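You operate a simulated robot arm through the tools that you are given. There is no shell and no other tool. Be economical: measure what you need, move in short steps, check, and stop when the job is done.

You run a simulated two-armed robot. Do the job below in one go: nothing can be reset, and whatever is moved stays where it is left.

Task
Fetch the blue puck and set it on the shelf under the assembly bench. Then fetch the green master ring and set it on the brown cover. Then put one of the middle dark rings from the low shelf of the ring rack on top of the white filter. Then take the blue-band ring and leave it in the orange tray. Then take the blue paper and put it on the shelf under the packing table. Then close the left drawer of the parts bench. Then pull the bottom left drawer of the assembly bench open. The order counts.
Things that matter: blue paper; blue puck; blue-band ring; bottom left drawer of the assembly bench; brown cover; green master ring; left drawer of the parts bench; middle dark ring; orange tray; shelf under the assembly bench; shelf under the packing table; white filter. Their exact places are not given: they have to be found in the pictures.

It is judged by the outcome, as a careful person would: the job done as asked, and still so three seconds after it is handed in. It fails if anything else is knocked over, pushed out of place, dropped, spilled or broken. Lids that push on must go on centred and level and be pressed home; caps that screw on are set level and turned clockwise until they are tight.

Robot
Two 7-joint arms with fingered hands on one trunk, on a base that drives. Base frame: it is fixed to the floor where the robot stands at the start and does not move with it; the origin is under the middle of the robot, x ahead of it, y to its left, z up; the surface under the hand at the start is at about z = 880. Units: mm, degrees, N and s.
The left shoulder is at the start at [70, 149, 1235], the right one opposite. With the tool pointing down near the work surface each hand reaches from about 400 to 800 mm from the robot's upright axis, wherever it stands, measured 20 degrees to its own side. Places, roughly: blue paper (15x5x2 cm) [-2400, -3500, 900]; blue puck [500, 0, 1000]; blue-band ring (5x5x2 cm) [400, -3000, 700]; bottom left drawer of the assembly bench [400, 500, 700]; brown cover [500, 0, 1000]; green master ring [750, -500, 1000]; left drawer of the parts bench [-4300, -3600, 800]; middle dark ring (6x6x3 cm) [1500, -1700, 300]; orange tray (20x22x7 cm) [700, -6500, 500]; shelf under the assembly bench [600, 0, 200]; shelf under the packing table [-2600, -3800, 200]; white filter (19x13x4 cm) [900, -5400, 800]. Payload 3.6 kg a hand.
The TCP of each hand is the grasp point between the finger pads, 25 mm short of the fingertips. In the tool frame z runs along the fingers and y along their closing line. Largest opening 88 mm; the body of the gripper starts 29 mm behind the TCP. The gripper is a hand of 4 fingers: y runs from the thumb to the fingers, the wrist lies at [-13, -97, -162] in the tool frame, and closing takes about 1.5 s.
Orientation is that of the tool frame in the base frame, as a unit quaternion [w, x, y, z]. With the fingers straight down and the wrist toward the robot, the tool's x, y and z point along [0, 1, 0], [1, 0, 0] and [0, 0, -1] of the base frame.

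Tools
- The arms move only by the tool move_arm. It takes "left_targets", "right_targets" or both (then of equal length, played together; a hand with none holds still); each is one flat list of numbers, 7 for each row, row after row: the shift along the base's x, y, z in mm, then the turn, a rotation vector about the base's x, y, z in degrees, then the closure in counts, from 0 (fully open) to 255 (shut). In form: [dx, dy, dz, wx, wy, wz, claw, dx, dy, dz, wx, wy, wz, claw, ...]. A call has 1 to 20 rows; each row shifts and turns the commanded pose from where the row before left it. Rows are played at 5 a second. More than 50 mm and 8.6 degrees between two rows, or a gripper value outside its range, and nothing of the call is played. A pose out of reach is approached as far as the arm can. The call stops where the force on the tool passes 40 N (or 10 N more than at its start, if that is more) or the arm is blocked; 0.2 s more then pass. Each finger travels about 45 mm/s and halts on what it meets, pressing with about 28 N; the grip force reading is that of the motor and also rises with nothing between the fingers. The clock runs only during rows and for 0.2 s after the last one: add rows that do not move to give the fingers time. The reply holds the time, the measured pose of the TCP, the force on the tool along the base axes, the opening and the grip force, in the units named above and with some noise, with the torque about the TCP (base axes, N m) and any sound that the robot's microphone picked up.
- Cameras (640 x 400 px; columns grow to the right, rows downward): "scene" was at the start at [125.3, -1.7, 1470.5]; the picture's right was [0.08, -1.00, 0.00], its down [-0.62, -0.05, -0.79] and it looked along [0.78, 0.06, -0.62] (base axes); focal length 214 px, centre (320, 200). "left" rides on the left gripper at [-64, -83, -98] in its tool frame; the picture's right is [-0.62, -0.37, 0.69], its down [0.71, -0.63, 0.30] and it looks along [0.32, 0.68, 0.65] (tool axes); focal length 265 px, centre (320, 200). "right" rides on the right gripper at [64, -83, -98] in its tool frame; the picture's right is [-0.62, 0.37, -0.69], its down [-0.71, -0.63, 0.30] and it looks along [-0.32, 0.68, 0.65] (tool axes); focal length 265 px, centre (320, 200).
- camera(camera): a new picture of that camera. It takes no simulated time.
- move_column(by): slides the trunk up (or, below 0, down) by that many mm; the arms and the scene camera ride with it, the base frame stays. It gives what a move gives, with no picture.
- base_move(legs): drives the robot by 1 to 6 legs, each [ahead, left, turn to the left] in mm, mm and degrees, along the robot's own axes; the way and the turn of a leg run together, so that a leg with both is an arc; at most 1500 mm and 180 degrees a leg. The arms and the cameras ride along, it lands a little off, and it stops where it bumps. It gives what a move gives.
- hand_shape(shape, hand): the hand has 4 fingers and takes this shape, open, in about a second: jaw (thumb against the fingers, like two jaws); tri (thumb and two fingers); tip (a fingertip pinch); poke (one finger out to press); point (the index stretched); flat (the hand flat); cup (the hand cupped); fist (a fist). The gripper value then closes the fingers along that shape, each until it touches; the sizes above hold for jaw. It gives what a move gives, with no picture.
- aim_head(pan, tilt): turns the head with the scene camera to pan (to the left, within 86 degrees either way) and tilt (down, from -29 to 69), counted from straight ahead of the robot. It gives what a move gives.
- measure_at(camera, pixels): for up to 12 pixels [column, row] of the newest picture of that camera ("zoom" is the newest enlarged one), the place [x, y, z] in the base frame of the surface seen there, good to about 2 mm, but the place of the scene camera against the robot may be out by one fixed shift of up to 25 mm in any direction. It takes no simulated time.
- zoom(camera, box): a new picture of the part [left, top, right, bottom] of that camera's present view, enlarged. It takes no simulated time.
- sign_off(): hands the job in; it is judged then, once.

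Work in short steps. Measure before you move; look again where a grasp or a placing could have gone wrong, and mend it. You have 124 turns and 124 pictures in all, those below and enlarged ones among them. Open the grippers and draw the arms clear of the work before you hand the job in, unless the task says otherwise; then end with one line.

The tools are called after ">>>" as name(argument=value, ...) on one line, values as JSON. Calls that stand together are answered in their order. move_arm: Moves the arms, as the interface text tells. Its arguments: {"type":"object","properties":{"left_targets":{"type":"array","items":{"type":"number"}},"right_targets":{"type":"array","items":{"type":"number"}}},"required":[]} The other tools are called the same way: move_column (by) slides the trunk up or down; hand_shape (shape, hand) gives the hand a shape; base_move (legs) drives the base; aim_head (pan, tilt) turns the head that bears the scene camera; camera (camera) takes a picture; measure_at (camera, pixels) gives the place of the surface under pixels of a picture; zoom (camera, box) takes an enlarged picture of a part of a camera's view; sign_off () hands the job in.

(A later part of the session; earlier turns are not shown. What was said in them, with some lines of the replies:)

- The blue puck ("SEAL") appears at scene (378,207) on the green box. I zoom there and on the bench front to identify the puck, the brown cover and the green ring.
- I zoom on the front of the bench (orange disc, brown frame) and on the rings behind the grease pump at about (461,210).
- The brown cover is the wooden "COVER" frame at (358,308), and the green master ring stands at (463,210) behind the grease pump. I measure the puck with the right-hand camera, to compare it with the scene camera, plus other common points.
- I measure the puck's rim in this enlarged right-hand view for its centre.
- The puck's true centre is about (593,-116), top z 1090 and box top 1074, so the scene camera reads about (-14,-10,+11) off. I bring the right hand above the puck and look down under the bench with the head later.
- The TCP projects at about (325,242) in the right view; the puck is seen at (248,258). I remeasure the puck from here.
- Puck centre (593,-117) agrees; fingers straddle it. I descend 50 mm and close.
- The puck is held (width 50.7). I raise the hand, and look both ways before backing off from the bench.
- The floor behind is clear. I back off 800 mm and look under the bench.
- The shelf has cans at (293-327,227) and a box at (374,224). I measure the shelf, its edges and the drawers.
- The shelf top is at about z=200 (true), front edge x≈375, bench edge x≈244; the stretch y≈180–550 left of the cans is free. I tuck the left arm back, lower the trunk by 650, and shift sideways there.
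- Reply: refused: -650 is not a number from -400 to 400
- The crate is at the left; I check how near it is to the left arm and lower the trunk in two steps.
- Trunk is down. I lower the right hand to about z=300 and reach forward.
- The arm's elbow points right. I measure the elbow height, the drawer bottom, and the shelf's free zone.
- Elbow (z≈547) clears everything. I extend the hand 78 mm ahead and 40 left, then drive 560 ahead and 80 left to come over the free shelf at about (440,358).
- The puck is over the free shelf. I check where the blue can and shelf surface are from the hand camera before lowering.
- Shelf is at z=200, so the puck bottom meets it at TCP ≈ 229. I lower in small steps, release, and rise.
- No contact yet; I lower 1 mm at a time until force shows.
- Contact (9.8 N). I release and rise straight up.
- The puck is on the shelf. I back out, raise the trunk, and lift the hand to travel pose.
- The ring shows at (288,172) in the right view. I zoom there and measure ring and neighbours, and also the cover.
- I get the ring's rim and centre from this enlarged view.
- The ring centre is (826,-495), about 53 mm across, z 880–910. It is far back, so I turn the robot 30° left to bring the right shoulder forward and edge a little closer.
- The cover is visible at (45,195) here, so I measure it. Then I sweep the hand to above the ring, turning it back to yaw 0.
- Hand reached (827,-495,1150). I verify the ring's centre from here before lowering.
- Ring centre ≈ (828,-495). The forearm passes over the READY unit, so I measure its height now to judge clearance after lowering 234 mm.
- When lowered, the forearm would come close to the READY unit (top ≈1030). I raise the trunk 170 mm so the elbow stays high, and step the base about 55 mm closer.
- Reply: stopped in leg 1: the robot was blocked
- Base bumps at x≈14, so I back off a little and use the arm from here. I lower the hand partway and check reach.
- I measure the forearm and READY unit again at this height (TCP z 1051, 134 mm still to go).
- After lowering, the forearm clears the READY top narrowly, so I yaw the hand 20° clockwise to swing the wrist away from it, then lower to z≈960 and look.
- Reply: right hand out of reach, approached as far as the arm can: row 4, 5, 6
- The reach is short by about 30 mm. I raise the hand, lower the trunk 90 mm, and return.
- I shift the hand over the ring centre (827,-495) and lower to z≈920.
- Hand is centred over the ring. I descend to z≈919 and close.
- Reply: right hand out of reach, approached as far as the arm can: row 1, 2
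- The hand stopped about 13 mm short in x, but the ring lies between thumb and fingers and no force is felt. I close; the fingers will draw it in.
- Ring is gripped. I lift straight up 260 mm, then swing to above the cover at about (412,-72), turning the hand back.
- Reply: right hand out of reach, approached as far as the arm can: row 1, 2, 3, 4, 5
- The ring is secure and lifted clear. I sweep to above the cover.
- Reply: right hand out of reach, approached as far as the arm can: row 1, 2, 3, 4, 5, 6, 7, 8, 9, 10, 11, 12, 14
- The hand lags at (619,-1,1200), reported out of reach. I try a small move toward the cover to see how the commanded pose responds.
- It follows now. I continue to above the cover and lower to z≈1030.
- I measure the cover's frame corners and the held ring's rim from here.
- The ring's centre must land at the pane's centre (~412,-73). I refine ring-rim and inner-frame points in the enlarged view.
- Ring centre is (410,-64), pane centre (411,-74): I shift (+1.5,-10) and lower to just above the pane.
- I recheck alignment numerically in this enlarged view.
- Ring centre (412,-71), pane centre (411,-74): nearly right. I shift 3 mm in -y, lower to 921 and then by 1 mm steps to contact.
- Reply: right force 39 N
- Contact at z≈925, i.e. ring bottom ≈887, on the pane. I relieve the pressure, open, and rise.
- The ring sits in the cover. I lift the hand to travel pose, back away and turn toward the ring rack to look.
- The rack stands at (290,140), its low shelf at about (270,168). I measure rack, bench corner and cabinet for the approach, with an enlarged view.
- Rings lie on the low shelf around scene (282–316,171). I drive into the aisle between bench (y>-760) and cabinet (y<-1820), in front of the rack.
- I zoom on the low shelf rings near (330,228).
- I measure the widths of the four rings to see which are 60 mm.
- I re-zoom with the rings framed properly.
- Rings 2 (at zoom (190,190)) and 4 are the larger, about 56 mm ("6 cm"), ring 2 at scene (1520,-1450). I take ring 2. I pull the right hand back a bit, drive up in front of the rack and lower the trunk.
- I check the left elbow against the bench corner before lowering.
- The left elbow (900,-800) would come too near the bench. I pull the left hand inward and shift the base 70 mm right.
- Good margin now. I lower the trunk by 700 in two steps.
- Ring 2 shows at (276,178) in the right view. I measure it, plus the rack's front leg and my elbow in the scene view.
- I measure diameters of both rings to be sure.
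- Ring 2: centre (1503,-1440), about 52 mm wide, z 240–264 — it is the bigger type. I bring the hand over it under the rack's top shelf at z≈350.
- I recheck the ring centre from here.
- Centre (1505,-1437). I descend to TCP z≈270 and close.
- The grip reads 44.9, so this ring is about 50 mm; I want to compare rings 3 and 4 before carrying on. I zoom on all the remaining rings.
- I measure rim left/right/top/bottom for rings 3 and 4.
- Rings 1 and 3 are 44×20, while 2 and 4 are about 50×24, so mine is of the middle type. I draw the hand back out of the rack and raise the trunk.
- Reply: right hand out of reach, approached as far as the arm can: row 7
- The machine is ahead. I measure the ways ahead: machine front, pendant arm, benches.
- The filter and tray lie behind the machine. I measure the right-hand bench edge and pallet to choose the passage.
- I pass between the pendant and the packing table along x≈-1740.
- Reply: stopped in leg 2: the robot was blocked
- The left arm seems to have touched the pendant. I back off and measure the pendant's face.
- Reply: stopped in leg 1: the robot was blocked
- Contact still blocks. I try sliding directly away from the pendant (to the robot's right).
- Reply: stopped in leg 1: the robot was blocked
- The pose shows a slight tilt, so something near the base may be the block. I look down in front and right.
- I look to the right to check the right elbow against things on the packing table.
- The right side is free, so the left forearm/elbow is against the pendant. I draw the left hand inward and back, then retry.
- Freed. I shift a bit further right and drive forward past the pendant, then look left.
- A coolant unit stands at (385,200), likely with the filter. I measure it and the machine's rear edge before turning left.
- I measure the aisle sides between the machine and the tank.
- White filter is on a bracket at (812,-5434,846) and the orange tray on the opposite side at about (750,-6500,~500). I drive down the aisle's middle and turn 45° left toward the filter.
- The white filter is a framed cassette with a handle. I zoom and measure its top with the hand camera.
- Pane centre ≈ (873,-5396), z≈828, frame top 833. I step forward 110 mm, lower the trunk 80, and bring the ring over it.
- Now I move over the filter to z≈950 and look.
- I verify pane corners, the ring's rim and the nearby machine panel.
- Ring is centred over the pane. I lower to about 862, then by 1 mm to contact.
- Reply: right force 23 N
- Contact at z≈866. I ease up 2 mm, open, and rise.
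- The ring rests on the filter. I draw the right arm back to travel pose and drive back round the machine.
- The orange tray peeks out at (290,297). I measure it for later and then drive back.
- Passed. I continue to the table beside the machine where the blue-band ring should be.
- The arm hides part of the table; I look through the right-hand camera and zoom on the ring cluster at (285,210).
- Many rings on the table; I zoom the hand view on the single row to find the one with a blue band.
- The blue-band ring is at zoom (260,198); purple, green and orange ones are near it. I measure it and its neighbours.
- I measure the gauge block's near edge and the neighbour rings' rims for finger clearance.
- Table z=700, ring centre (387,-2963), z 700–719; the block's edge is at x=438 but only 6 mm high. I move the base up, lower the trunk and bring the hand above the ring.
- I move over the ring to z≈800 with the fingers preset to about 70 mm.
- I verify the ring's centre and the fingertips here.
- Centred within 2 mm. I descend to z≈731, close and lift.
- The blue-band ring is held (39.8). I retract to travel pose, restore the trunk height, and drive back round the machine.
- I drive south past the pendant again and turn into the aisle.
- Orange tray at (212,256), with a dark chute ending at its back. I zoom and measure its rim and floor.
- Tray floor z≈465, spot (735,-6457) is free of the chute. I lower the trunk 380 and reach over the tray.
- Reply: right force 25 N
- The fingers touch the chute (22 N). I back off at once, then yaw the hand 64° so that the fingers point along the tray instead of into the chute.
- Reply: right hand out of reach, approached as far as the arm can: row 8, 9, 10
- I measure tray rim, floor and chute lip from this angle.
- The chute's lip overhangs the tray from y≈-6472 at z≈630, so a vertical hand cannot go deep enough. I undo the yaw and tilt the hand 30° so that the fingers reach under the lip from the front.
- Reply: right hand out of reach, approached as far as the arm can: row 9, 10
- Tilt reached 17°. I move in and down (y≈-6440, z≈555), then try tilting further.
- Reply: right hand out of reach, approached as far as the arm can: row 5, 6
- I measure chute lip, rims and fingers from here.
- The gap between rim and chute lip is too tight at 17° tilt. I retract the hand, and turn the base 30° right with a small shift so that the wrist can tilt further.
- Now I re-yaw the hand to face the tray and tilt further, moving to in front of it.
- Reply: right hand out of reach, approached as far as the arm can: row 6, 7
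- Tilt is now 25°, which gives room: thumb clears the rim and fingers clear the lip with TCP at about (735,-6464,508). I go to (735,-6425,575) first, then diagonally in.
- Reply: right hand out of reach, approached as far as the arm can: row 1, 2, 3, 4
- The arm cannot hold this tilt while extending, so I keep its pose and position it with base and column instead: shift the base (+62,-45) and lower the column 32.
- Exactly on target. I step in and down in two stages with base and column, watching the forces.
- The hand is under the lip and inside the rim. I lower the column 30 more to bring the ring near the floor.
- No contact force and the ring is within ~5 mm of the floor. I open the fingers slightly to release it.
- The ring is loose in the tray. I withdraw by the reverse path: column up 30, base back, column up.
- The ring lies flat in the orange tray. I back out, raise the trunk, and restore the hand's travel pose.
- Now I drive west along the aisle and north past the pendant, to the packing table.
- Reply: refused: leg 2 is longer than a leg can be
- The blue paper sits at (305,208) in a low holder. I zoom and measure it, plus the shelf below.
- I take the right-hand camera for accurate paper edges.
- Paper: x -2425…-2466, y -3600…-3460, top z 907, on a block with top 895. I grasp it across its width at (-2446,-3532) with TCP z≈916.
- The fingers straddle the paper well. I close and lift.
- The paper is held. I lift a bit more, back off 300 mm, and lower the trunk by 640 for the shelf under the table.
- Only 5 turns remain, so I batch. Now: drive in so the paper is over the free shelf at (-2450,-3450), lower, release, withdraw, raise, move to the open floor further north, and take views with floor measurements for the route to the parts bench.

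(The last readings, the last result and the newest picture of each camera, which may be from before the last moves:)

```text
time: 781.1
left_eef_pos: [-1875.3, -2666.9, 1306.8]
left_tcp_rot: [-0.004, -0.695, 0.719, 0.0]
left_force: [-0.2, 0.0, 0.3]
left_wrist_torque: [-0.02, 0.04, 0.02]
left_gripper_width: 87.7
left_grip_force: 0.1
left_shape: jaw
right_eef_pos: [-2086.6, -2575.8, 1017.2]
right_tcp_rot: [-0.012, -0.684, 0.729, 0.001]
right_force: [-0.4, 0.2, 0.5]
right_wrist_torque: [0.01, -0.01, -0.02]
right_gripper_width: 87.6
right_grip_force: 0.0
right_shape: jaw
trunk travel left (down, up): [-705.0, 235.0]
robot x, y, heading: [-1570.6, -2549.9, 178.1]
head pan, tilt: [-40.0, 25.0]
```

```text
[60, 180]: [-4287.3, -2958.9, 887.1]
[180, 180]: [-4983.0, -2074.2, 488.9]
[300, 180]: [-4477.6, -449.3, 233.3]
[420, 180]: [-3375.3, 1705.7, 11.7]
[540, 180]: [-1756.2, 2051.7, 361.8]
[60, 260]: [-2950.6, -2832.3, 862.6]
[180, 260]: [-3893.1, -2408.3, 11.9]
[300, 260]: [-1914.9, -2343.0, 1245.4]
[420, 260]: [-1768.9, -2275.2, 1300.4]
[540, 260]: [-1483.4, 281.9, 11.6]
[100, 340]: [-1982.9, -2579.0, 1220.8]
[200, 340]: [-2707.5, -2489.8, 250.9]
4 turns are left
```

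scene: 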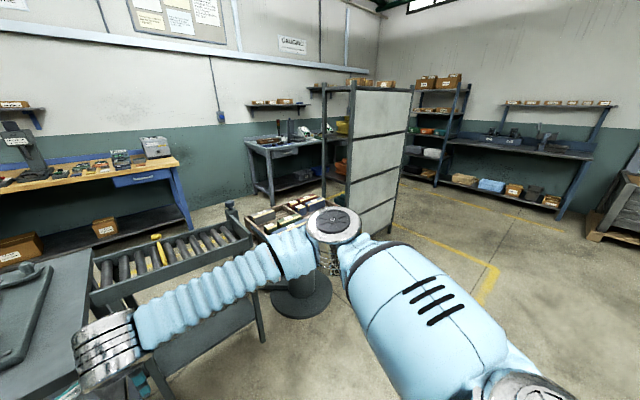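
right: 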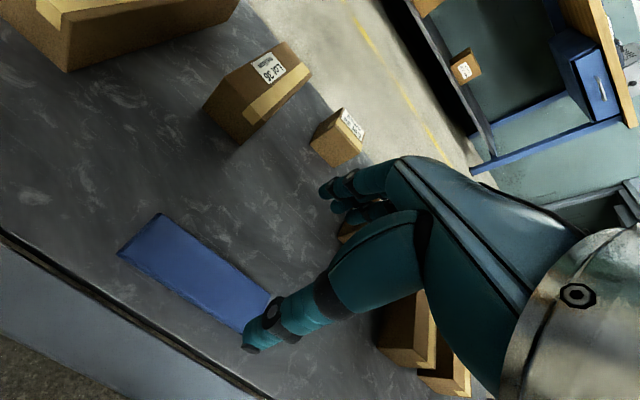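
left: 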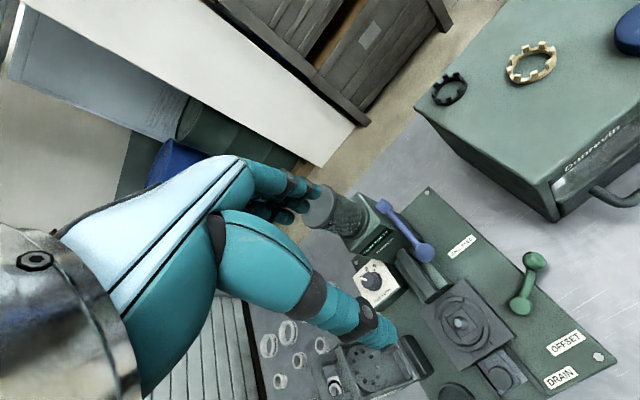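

The paper lies flat on the shelf. A roller cart and carousel block the north side, so I go around the packing table's south end: turn, reverse past the pendant at x≈-1930, then head west at y≈-5350, and look at the corridor and parts bench.

>>> base_move(legs=[[0, 0, -88], [0, 355, 0], [-1400, 0, 0]])

>>> base_move(legs=[[-1400, 0, 0], [0, 0, 90], [1500, 0, 0]])

>>> aim_head(pan=-50, tilt=25)

>>> camera(camera="scene")

>>> measure_at(camera="scene", pixels=[[80, 180], [160, 180], [240, 180], [320, 180], [400, 180], [480, 180], [560, 180], [160, 250], [320, 250], [400, 250], [480, 250], [240, 300]])

>>> measure_at(camera="scene", pixels=[[80, 220], [160, 220], [240, 150], [280, 150], [320, 150], [360, 150], [280, 200], [320, 215], [360, 200], [440, 150], [440, 200], [520, 220]])

```text
time: 813.1
left_eef_pos: [-2007.5, -3651.4, 1307.2]
left_tcp_rot: [-0.003, -0.025, 1.0, 0.004]
left_force: [0.1, 0.2, 0.4]
left_wrist_torque: [-0.01, -0.01, -0.01]
left_gripper_width: 87.9
left_grip_force: 0.1
left_shape: jaw
right_eef_pos: [-1935.7, -3433.6, 1018.3]
right_tcp_rot: [-0.009, -0.01, 1.0, 0.009]
right_force: [-1.2, -1.4, 0.2]
right_wrist_torque: [-0.02, -0.03, -0.02]
right_gripper_width: 87.6
right_grip_force: 0.1
right_shape: jaw
trunk travel left (down, up): [-705.0, 235.0]
robot x, y, heading: [-1868.9, -3944.7, 92.8]
head pan, tilt: [-40.0, 25.0]
```

```text
time: 859.3
left_eef_pos: [-3576.4, -5504.4, 1307.1]
left_tcp_rot: [0.003, 0.711, -0.703, 0.0]
left_force: [-0.8, 0.8, -0.3]
left_wrist_torque: [-0.01, 0.0, 0.0]
left_gripper_width: 87.9
left_grip_force: 0.0
left_shape: jaw
right_eef_pos: [-3791.7, -5424.3, 1017.7]
right_tcp_rot: [-0.012, -0.702, 0.712, 0.0]
right_force: [-0.2, -0.2, 0.3]
right_wrist_torque: [-0.01, 0.03, -0.02]
right_gripper_width: 87.9
right_grip_force: 0.0
right_shape: jaw
trunk travel left (down, up): [-705.0, 235.0]
robot x, y, heading: [-3273.8, -5375.7, -179.2]
head pan, tilt: [-40.0, 25.0]
```

```text
time: 860.0
left_eef_pos: [-3574.5, -5504.2, 1307.2]
left_tcp_rot: [0.005, 0.711, -0.703, 0.001]
left_force: [-0.5, -1.0, -0.9]
left_wrist_torque: [0.01, -0.03, 0.0]
left_gripper_width: 87.7
left_grip_force: 0.1
left_shape: jaw
right_eef_pos: [-3791.3, -5424.0, 1018.2]
right_tcp_rot: [-0.013, -0.701, 0.713, 0.0]
right_force: [-0.3, 0.1, -0.3]
right_wrist_torque: [0.02, -0.02, 0.0]
right_gripper_width: 87.6
right_grip_force: 0.1
right_shape: jaw
trunk travel left (down, up): [-705.0, 235.0]
robot x, y, heading: [-3279.1, -5375.6, -179.2]
head pan, tilt: [-50.0, 25.0]
```

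```text
8 pictures are left
```

scene: 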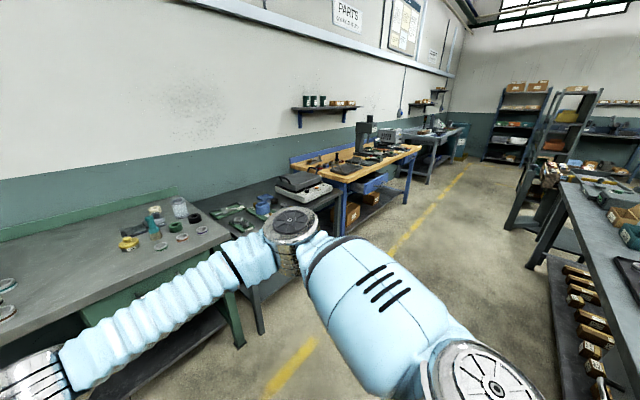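

```text
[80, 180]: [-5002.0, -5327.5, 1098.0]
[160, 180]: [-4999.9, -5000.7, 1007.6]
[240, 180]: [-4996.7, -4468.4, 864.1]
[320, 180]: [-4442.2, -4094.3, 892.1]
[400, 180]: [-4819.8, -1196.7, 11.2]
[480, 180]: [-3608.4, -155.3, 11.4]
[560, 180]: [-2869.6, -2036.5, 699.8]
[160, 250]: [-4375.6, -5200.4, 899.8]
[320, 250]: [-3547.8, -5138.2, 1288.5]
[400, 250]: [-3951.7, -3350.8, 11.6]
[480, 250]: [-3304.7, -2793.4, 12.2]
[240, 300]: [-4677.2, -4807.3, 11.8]
```

```text
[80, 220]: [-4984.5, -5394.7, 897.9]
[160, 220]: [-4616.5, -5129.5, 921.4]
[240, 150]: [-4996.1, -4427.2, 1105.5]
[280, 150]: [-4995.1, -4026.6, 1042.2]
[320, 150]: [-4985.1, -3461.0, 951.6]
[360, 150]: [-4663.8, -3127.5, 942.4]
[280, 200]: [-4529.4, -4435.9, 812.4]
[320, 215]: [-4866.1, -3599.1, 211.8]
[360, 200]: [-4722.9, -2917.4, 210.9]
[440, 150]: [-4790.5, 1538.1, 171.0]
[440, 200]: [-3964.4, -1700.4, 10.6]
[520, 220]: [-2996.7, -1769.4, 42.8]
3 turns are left
```

Corridor x≈-3500 is clear. I now strafe to the parts bench, put the closed fingers in front of the left drawer (handle ≈(-4194,-3667,780)), push it shut with the force-limited arm, then return around the table toward the assembly bench and reorient the hand forward.

>>> base_move(legs=[[200, 0, -0.8], [0, -1000, 0], [0, -750, 0], [95, 0, 0]])

>>> move_arm(right_targets=[0, 0, -40, 0, 0, 0, 255, 0, 0, -40, 0, 0, 0, 255, 0, 0, -40, 0, 0, 0, 255, 0, 0, -40, 0, 0, 0, 255, 0, 0, -40, 0, 0, 0, 255, 0, 0, -40, 0, 0, 0, 255, 0, 0, -20, 0, 0, 0, 255, 0, 0, 0, 0, 0, 0, 255, 0, 0, 0, 0, 0, 0, 255])

>>> move_arm(right_targets=[-18, 0, 0, 0, 0, 0, 255, -18, 0, 0, 0, 0, 0, 255, -18, 0, 0, 0, 0, 0, 255, -18, 0, 0, 0, 0, 0, 255, -18, 0, 0, 0, 0, 0, 255, -18, 0, 0, 0, 0, 0, 255, -18, 0, 0, 0, 0, 0, 255, -18, 0, 0, 0, 0, 0, 255, -18, 0, 0, 0, 0, 0, 255, -18, 0, 0, 0, 0, 0, 255, -18, 0, 0, 0, 0, 0, 255, -18, 0, 0, 0, 0, 0, 255, -18, 0, 0, 0, 0, 0, 255, -18, 0, 0, 0, 0, 0, 255])

>>> move_arm(right_targets=[35, 0, 0, 0, 0, 0, 255, 35, 0, 0, 0, 0, 0, 255, 35, 0, 0, 0, 0, 0, 255, 35, 0, 0, 0, 0, 0, 255, 35, 0, 0, 0, 0, 0, 255, 20, 0, 40, 0, 0, 0, 255, 0, 0, 40, 0, 0, 0, 200, 0, 0, 40, 0, 0, 0, 100, 0, 0, 40, 0, 0, 0, 0, 0, 0, 40, 0, 0, 0, 0, 0, 0, 40, 0, 0, 0, 0, 0, 0, 20, 0, 0, 0, 0])

>>> aim_head(pan=0, tilt=45)

>>> camera(camera="scene")

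>>> base_move(legs=[[-95, 0, 0], [0, 1000, 0], [0, 750, 0], [-1450, 0, 0], [-130, 0, 0], [0, 0, -90]])

>>> base_move(legs=[[1400, 0, 0], [1400, 0, 0], [0, 0, -90], [1100, 0, 0], [0, 1450, 0], [0, 1450, 0]])

>>> move_column(by=-250)

>>> move_arm(right_targets=[0, 0, 0, 0, -7.5, 0, 0, 0, 0, 0, 0, -7.5, 0, 0, 0, 0, 0, 0, -7.5, 0, 0, 0, 0, 0, 0, -7.5, 0, 0, 0, 0, 0, 0, -7.5, 0, 0, 0, 0, 0, 0, -7.5, 0, 0, 0, 0, 0, 0, -7.5, 0, 0, 0, 0, 0, 0, -7.5, 0, 0, 0, 0, 0, 0, -7.5, 0, 0, 0, 0, 0, 0, -7.5, 0, 0, 0, 0, 0, 0, -7.5, 0, 0, 0, 0, 0, 0, -7.5, 0, 0])

>>> camera(camera="scene")

>>> measure_at(camera="scene", pixels=[[200, 100], [260, 100], [320, 100], [380, 100], [200, 150], [260, 150], [320, 150], [380, 150], [200, 200], [260, 200], [320, 200], [380, 200]])

```text
time: 886.9
left_eef_pos: [-3898.0, -3749.7, 1307.0]
left_tcp_rot: [0.003, 0.716, -0.698, 0.0]
left_force: [0.2, -0.3, 0.1]
left_wrist_torque: [0.01, -0.02, -0.04]
left_gripper_width: 87.9
left_grip_force: 0.1
left_shape: jaw
right_eef_pos: [-4114.9, -3671.1, 1017.6]
right_tcp_rot: [-0.011, -0.704, 0.71, 0.001]
right_force: [0.5, -0.1, -0.2]
right_wrist_torque: [0.0, 0.04, 0.0]
right_gripper_width: 87.7
right_grip_force: 0.1
right_shape: jaw
trunk travel left (down, up): [-705.0, 235.0]
robot x, y, heading: [-3602.3, -3613.4, -178.4]
head pan, tilt: [-50.0, 25.0]
```

```text
time: 888.9
left_eef_pos: [-3895.4, -3747.8, 1308.0]
left_tcp_rot: [0.005, 0.715, -0.699, -0.001]
left_force: [-0.3, -0.4, 0.0]
left_wrist_torque: [0.0, 0.0, -0.02]
left_gripper_width: 87.7
left_grip_force: 0.0
left_shape: jaw
right_eef_pos: [-4111.7, -3669.6, 760.7]
right_tcp_rot: [-0.013, -0.705, 0.709, 0.001]
right_force: [0.2, -0.3, 0.5]
right_wrist_torque: [0.0, -0.01, -0.01]
right_gripper_width: 0.1
right_grip_force: 27.9
right_shape: jaw
trunk travel left (down, up): [-705.0, 235.0]
robot x, y, heading: [-3601.4, -3617.2, -178.7]
head pan, tilt: [-50.0, 25.0]
```

```text
time: 890.5
left_eef_pos: [-3889.2, -3747.8, 1309.2]
left_tcp_rot: [0.006, 0.715, -0.699, -0.003]
left_force: [-0.7, -0.8, -0.6]
left_wrist_torque: [0.03, -0.03, 0.01]
left_gripper_width: 87.5
left_grip_force: 0.0
left_shape: jaw
right_eef_pos: [-4222.1, -3663.9, 753.7]
right_tcp_rot: [-0.01, -0.706, 0.708, -0.007]
right_force: [45.6, 5.0, 24.3]
right_wrist_torque: [0.09, 2.23, -0.64]
right_gripper_width: 0.0
right_grip_force: 28.2
right_shape: jaw
right hand out of reach, approached as far as the arm can: row 7
trunk travel left (down, up): [-705.0, 235.0]
robot x, y, heading: [-3602.8, -3613.2, -178.8]
head pan, tilt: [-50.0, 25.0]
stopped in row 7 (right hand): the force on the tool passed its limit at 78 N (the readings are from after the stop); the commanded pose is now the measured one
```

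```text
time: 893.1
left_eef_pos: [-3896.9, -3746.7, 1307.2]
left_tcp_rot: [0.004, 0.715, -0.699, -0.001]
left_force: [0.5, -0.4, -0.5]
left_wrist_torque: [-0.01, -0.01, 0.0]
left_gripper_width: 87.8
left_grip_force: 0.2
left_shape: jaw
right_eef_pos: [-4031.4, -3667.0, 1013.7]
right_tcp_rot: [-0.011, -0.706, 0.708, -0.008]
right_force: [-0.3, 0.0, -0.2]
right_wrist_torque: [0.02, -0.01, 0.0]
right_gripper_width: 87.6
right_grip_force: 0.2
right_shape: jaw
trunk travel left (down, up): [-705.0, 235.0]
robot x, y, heading: [-3603.2, -3614.6, -178.8]
head pan, tilt: [-50.0, 25.0]
```

```text
time: 894.3
left_eef_pos: [-3896.6, -3747.4, 1308.1]
left_tcp_rot: [0.004, 0.716, -0.698, -0.001]
left_force: [0.6, 0.1, 0.2]
left_wrist_torque: [-0.03, 0.0, 0.04]
left_gripper_width: 87.7
left_grip_force: 0.0
left_shape: jaw
right_eef_pos: [-4032.3, -3666.8, 1012.5]
right_tcp_rot: [-0.01, -0.707, 0.707, -0.008]
right_force: [-0.3, -0.1, 0.3]
right_wrist_torque: [0.0, -0.01, 0.0]
right_gripper_width: 87.7
right_grip_force: 0.0
right_shape: jaw
trunk travel left (down, up): [-705.0, 235.0]
robot x, y, heading: [-3598.4, -3615.3, -178.7]
head pan, tilt: [0.0, 45.0]
```

```text
7 pictures are left
```

scene: 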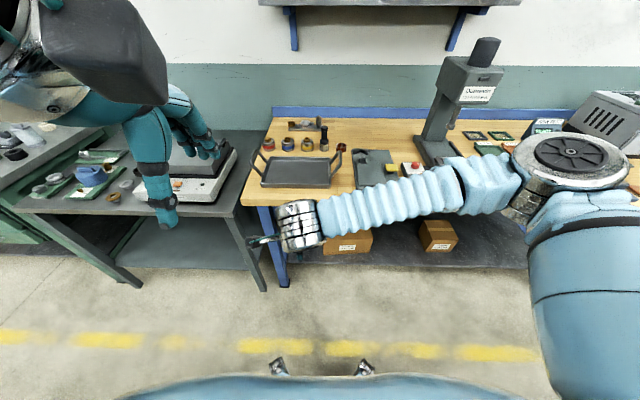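

```text
time: 948.1
left_eef_pos: [-2054.9, -5058.2, 1307.4]
left_tcp_rot: [-0.003, 0.041, 0.999, 0.002]
left_force: [0.2, 0.4, 0.4]
left_wrist_torque: [-0.02, 0.0, 0.02]
left_gripper_width: 87.7
left_grip_force: 0.1
left_shape: jaw
right_eef_pos: [-1960.1, -4934.3, 1012.3]
right_tcp_rot: [-0.013, 0.053, 0.998, 0.003]
right_force: [-0.8, -0.7, 0.2]
right_wrist_torque: [0.0, -0.01, 0.0]
right_gripper_width: 87.9
right_grip_force: 0.1
right_shape: jaw
trunk travel left (down, up): [-705.0, 235.0]
robot x, y, heading: [-1953.5, -5365.8, 85.5]
head pan, tilt: [0.0, 45.0]
```

```text
time: 1043.9
left_eef_pos: [-220.8, 383.4, 1306.8]
left_tcp_rot: [0.0, 0.714, 0.701, 0.004]
left_force: [0.6, 0.1, 0.0]
left_wrist_torque: [0.03, 0.03, 0.03]
left_gripper_width: 87.8
left_grip_force: 0.0
left_shape: jaw
right_eef_pos: [-87.3, 297.2, 1012.3]
right_tcp_rot: [-0.008, 0.722, 0.692, 0.01]
right_force: [0.7, -1.2, -0.8]
right_wrist_torque: [0.01, -0.03, 0.0]
right_gripper_width: 87.7
right_grip_force: 0.0
right_shape: jaw
trunk travel left (down, up): [-705.0, 235.0]
robot x, y, heading: [-515.5, 259.3, -1.0]
head pan, tilt: [0.0, 45.0]
```

```text
time: 1046.4
left_eef_pos: [-219.3, 382.3, 1057.0]
left_tcp_rot: [-0.001, 0.713, 0.701, 0.004]
left_force: [0.1, 0.7, -1.1]
left_wrist_torque: [-0.03, -0.01, 0.02]
left_gripper_width: 87.8
left_grip_force: 0.0
left_shape: jaw
right_eef_pos: [-87.6, 296.9, 762.1]
right_tcp_rot: [-0.008, 0.722, 0.692, 0.011]
right_force: [-0.8, 0.0, 0.0]
right_wrist_torque: [0.0, 0.01, 0.0]
right_gripper_width: 87.5
right_grip_force: 0.1
right_shape: jaw
trunk travel left (down, up): [-455.0, 485.0]
robot x, y, heading: [-517.1, 265.3, -1.1]
head pan, tilt: [0.0, 45.0]
```

```text
time: 1048.5
left_eef_pos: [-217.6, 381.8, 1058.1]
left_tcp_rot: [-0.002, 0.713, 0.701, 0.003]
left_force: [0.0, 0.2, 1.1]
left_wrist_torque: [-0.01, 0.01, 0.01]
left_gripper_width: 87.9
left_grip_force: 0.1
left_shape: jaw
right_eef_pos: [-28.8, 247.8, 797.4]
right_tcp_rot: [0.378, 0.658, 0.508, 0.408]
right_force: [-0.3, -0.2, 0.5]
right_wrist_torque: [0.0, 0.0, 0.02]
right_gripper_width: 87.8
right_grip_force: 0.1
right_shape: jaw
right hand out of reach, approached as far as the arm can: row 9, 10
trunk travel left (down, up): [-455.0, 485.0]
robot x, y, heading: [-522.8, 261.0, -0.9]
head pan, tilt: [0.0, 45.0]
stopped in row 10 (right hand): the arm was blocked; the commanded pose is now the measured one
```

```text
6 pictures are left
```

scene: 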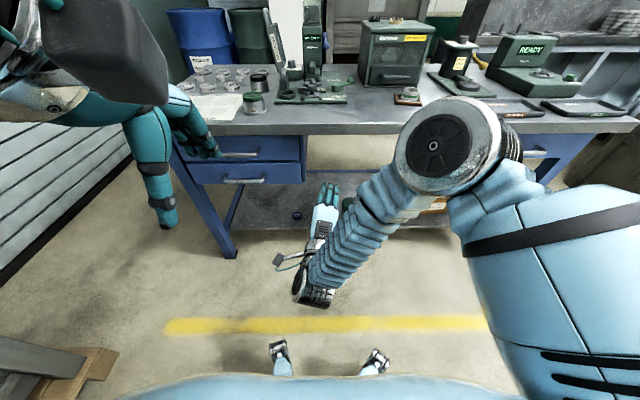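

```text
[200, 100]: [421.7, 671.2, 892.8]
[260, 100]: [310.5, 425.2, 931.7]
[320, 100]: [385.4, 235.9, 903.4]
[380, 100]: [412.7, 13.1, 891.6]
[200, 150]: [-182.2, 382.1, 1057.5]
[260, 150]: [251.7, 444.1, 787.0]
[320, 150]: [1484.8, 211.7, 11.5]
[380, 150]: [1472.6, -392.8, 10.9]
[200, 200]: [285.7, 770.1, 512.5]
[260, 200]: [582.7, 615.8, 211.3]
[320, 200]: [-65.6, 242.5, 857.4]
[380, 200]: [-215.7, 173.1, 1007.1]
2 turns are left
```

Navigation worked and the drawer push met a firm stop. Two turns remain. Now I align: column down 124, base left and ahead so that the forward-pointing right hand is about 75 mm in front of the bottom-left drawer's handle (≈(225,525,673)), then measure the handle.

>>> move_column(by=-124)

>>> base_move(legs=[[0, 258, 0.9], [178, 0, 0]])

>>> camera(camera="right")

>>> measure_at(camera="right", pixels=[[265, 200], [265, 212], [265, 224], [265, 236], [265, 248], [240, 183], [240, 195], [240, 207], [240, 219], [240, 231], [222, 180], [222, 204]])

>>> measure_at(camera="right", pixels=[[265, 176], [265, 188], [265, 260], [265, 272], [222, 156], [222, 168], [222, 192], [222, 216], [222, 228], [200, 160], [200, 180], [200, 200]])

>>> camera(camera="scene")

>>> measure_at(camera="scene", pixels=[[300, 175], [300, 183], [300, 191], [300, 199], [300, 207], [300, 215], [280, 175], [280, 183], [280, 191], [280, 199], [280, 207], [280, 215]])

```text
time: 1050.0
left_eef_pos: [-220.1, 382.7, 933.4]
left_tcp_rot: [0.0, 0.713, 0.701, 0.004]
left_force: [0.3, -0.3, -0.8]
left_wrist_torque: [0.0, -0.01, -0.03]
left_gripper_width: 87.8
left_grip_force: 0.1
left_shape: jaw
right_eef_pos: [-29.1, 248.4, 674.2]
right_tcp_rot: [0.38, 0.658, 0.507, 0.407]
right_force: [0.2, -1.2, -0.2]
right_wrist_torque: [-0.01, -0.03, -0.03]
right_gripper_width: 87.6
right_grip_force: 0.0
right_shape: jaw
trunk travel left (down, up): [-331.0, 609.0]
robot x, y, heading: [-517.1, 261.7, -1.0]
head pan, tilt: [0.0, 45.0]
```

```text
time: 1056.4
left_eef_pos: [-37.0, 640.7, 932.7]
left_tcp_rot: [-0.001, 0.712, 0.703, 0.004]
left_force: [-1.0, -0.4, -0.4]
left_wrist_torque: [-0.04, 0.01, -0.01]
left_gripper_width: 87.7
left_grip_force: 0.0
left_shape: jaw
right_eef_pos: [157.8, 500.5, 672.9]
right_tcp_rot: [0.379, 0.662, 0.504, 0.405]
right_force: [-0.4, -0.3, 0.1]
right_wrist_torque: [0.02, 0.0, 0.01]
right_gripper_width: 87.7
right_grip_force: 0.0
right_shape: jaw
trunk travel left (down, up): [-331.0, 609.0]
robot x, y, heading: [-332.1, 515.1, -1.1]
head pan, tilt: [0.0, 45.0]
```

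```text
5 pictures are left
```

right: 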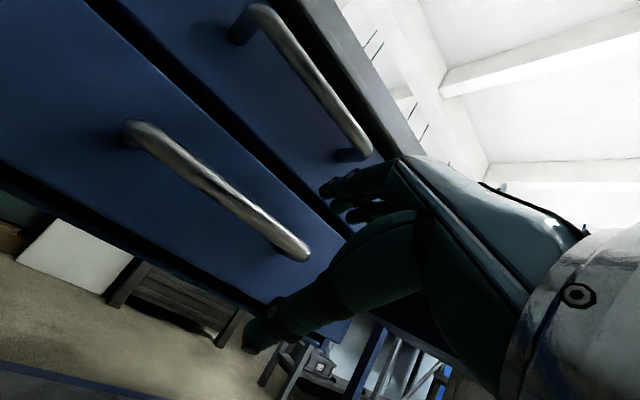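

```text
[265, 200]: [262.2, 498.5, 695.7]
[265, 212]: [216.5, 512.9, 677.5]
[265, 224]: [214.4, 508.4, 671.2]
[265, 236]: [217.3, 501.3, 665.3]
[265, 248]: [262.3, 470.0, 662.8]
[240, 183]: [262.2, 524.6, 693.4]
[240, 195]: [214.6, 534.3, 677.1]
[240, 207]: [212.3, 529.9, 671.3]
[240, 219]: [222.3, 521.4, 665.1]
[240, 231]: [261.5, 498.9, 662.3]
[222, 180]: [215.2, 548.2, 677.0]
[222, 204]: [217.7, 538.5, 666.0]
```

```text
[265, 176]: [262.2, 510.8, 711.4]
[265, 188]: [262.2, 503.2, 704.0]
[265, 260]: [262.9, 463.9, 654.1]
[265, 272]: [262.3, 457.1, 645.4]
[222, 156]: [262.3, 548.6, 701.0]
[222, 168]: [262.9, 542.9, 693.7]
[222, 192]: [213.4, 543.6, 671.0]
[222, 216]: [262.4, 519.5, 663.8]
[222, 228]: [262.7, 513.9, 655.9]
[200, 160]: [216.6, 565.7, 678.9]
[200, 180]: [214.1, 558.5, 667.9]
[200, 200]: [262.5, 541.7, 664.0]
```

```text
4 pictures are left
```

scene: 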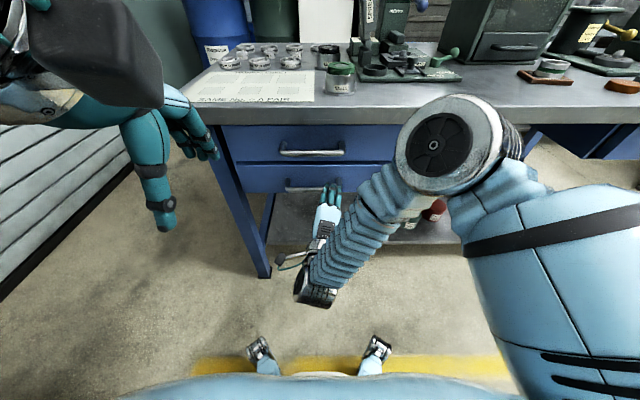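

```text
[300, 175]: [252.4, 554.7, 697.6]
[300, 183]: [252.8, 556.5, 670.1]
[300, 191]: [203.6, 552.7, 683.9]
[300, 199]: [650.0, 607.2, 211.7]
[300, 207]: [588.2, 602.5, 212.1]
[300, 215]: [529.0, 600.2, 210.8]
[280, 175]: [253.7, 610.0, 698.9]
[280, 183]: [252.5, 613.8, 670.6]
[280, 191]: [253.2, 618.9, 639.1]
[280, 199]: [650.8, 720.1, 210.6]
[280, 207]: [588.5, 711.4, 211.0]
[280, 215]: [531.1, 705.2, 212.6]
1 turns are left
```

The handle bar is at x≈219, z≈671, with the drawer face at x=262; the hand is at (158,500,673). In this last turn I move in 55 mm, close on the bar, pull 220 mm with the base, open, back away clear and hand in.

>>> base_move(legs=[[55, 18, 0]])

>>> move_arm(right_targets=[0, 0, 0, 0, 0, 0, 100, 0, 0, 0, 0, 0, 0, 180, 0, 0, 0, 0, 0, 0, 255, 0, 0, 0, 0, 0, 0, 255, 0, 0, 0, 0, 0, 0, 255, 0, 0, 0, 0, 0, 0, 255, 0, 0, 0, 0, 0, 0, 255, 0, 0, 0, 0, 0, 0, 255, 0, 0, 0, 0, 0, 0, 255, 0, 0, 0, 0, 0, 0, 255])

>>> base_move(legs=[[-110, 0, 0], [-110, 0, 0]])

>>> move_arm(right_targets=[0, 0, 0, 0, 0, 0, 150, 0, 0, 0, 0, 0, 0, 80, 0, 0, 0, 0, 0, 0, 0, 0, 0, 0, 0, 0, 0, 0, 0, 0, 0, 0, 0, 0, 0, 0, 0, 0, 0, 0, 0, 0, 0, 0, 0, 0, 0, 0, 0, 0, 0, 0, 0, 0, 0, 0])

>>> base_move(legs=[[-250, 0, 0]])

>>> sign_off()

```text
time: 1057.8
left_eef_pos: [17.0, 658.6, 931.4]
left_tcp_rot: [0.0, 0.713, 0.701, 0.004]
left_force: [0.7, -0.6, -0.4]
left_wrist_torque: [-0.04, 0.0, 0.0]
left_gripper_width: 87.8
left_grip_force: 0.1
left_shape: jaw
right_eef_pos: [214.6, 509.5, 672.9]
right_tcp_rot: [0.382, 0.67, 0.496, 0.4]
right_force: [0.8, 0.4, -0.3]
right_wrist_torque: [-0.01, 0.01, -0.01]
right_gripper_width: 88.0
right_grip_force: 0.1
right_shape: jaw
trunk travel left (down, up): [-331.0, 609.0]
robot x, y, heading: [-276.5, 533.4, -0.9]
head pan, tilt: [0.0, 45.0]
```

```text
time: 1060.0
left_eef_pos: [16.9, 657.0, 933.3]
left_tcp_rot: [0.001, 0.712, 0.702, 0.003]
left_force: [0.0, 0.6, 1.3]
left_wrist_torque: [0.0, 0.0, 0.0]
left_gripper_width: 87.8
left_grip_force: 0.0
left_shape: jaw
right_eef_pos: [214.3, 508.4, 672.5]
right_tcp_rot: [0.38, 0.67, 0.496, 0.4]
right_force: [1.8, 2.1, -9.6]
right_wrist_torque: [-0.05, 0.05, 0.09]
right_gripper_width: 6.7
right_grip_force: 27.8
right_shape: jaw
trunk travel left (down, up): [-331.0, 609.0]
robot x, y, heading: [-277.1, 534.0, -0.8]
head pan, tilt: [0.0, 45.0]
```

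```text
time: 1063.7
left_eef_pos: [-203.7, 658.7, 932.5]
left_tcp_rot: [-0.001, 0.712, 0.702, 0.003]
left_force: [-0.8, 0.7, 0.1]
left_wrist_torque: [0.01, -0.02, -0.02]
left_gripper_width: 87.8
left_grip_force: 0.1
left_shape: jaw
right_eef_pos: [-7.0, 509.6, 672.5]
right_tcp_rot: [0.38, 0.672, 0.494, 0.4]
right_force: [-0.1, -13.0, -20.1]
right_wrist_torque: [-0.03, 0.01, 0.03]
right_gripper_width: 7.8
right_grip_force: 28.2
right_shape: jaw
trunk travel left (down, up): [-331.0, 609.0]
robot x, y, heading: [-501.0, 538.1, -0.8]
head pan, tilt: [0.0, 45.0]
```

```text
time: 1065.5
left_eef_pos: [-206.1, 661.4, 933.5]
left_tcp_rot: [0.0, 0.712, 0.702, 0.004]
left_force: [-0.3, 0.5, -0.1]
left_wrist_torque: [-0.01, 0.02, -0.01]
left_gripper_width: 87.9
left_grip_force: 0.1
left_shape: jaw
right_eef_pos: [-8.4, 510.2, 673.8]
right_tcp_rot: [0.382, 0.672, 0.493, 0.4]
right_force: [-0.4, 0.7, 0.8]
right_wrist_torque: [-0.01, 0.0, -0.03]
right_gripper_width: 87.8
right_grip_force: 0.1
right_shape: jaw
trunk travel left (down, up): [-331.0, 609.0]
robot x, y, heading: [-499.6, 537.3, -1.1]
head pan, tilt: [0.0, 45.0]
```

```text
time: 1069.4
left_eef_pos: [-463.0, 665.5, 932.6]
left_tcp_rot: [0.0, 0.711, 0.704, 0.004]
left_force: [-0.1, 0.0, -0.7]
left_wrist_torque: [0.02, -0.05, 0.05]
left_gripper_width: 87.7
left_grip_force: 0.1
left_shape: jaw
right_eef_pos: [-265.9, 516.0, 674.5]
right_tcp_rot: [0.381, 0.67, 0.495, 0.401]
right_force: [0.3, 0.4, 0.2]
right_wrist_torque: [-0.01, -0.01, 0.04]
right_gripper_width: 87.5
right_grip_force: 0.1
right_shape: jaw
trunk travel left (down, up): [-331.0, 609.0]
robot x, y, heading: [-760.4, 543.1, -0.8]
head pan, tilt: [0.0, 45.0]
```

```text
The job is handed in.
```

I handed in all seven steps, done in the order asked. The first five I saw in place in the pictures. I ran out of turns to look at either drawer: the parts-bench drawer was pushed to a firm stop, and the bottom-left drawer's handle stayed gripped through a pull of about 220 mm. Along the way the left arm jammed against the machine's control pendant for a while, and once the fingers pressed on the chute above the orange tray. I did not check either for movement.
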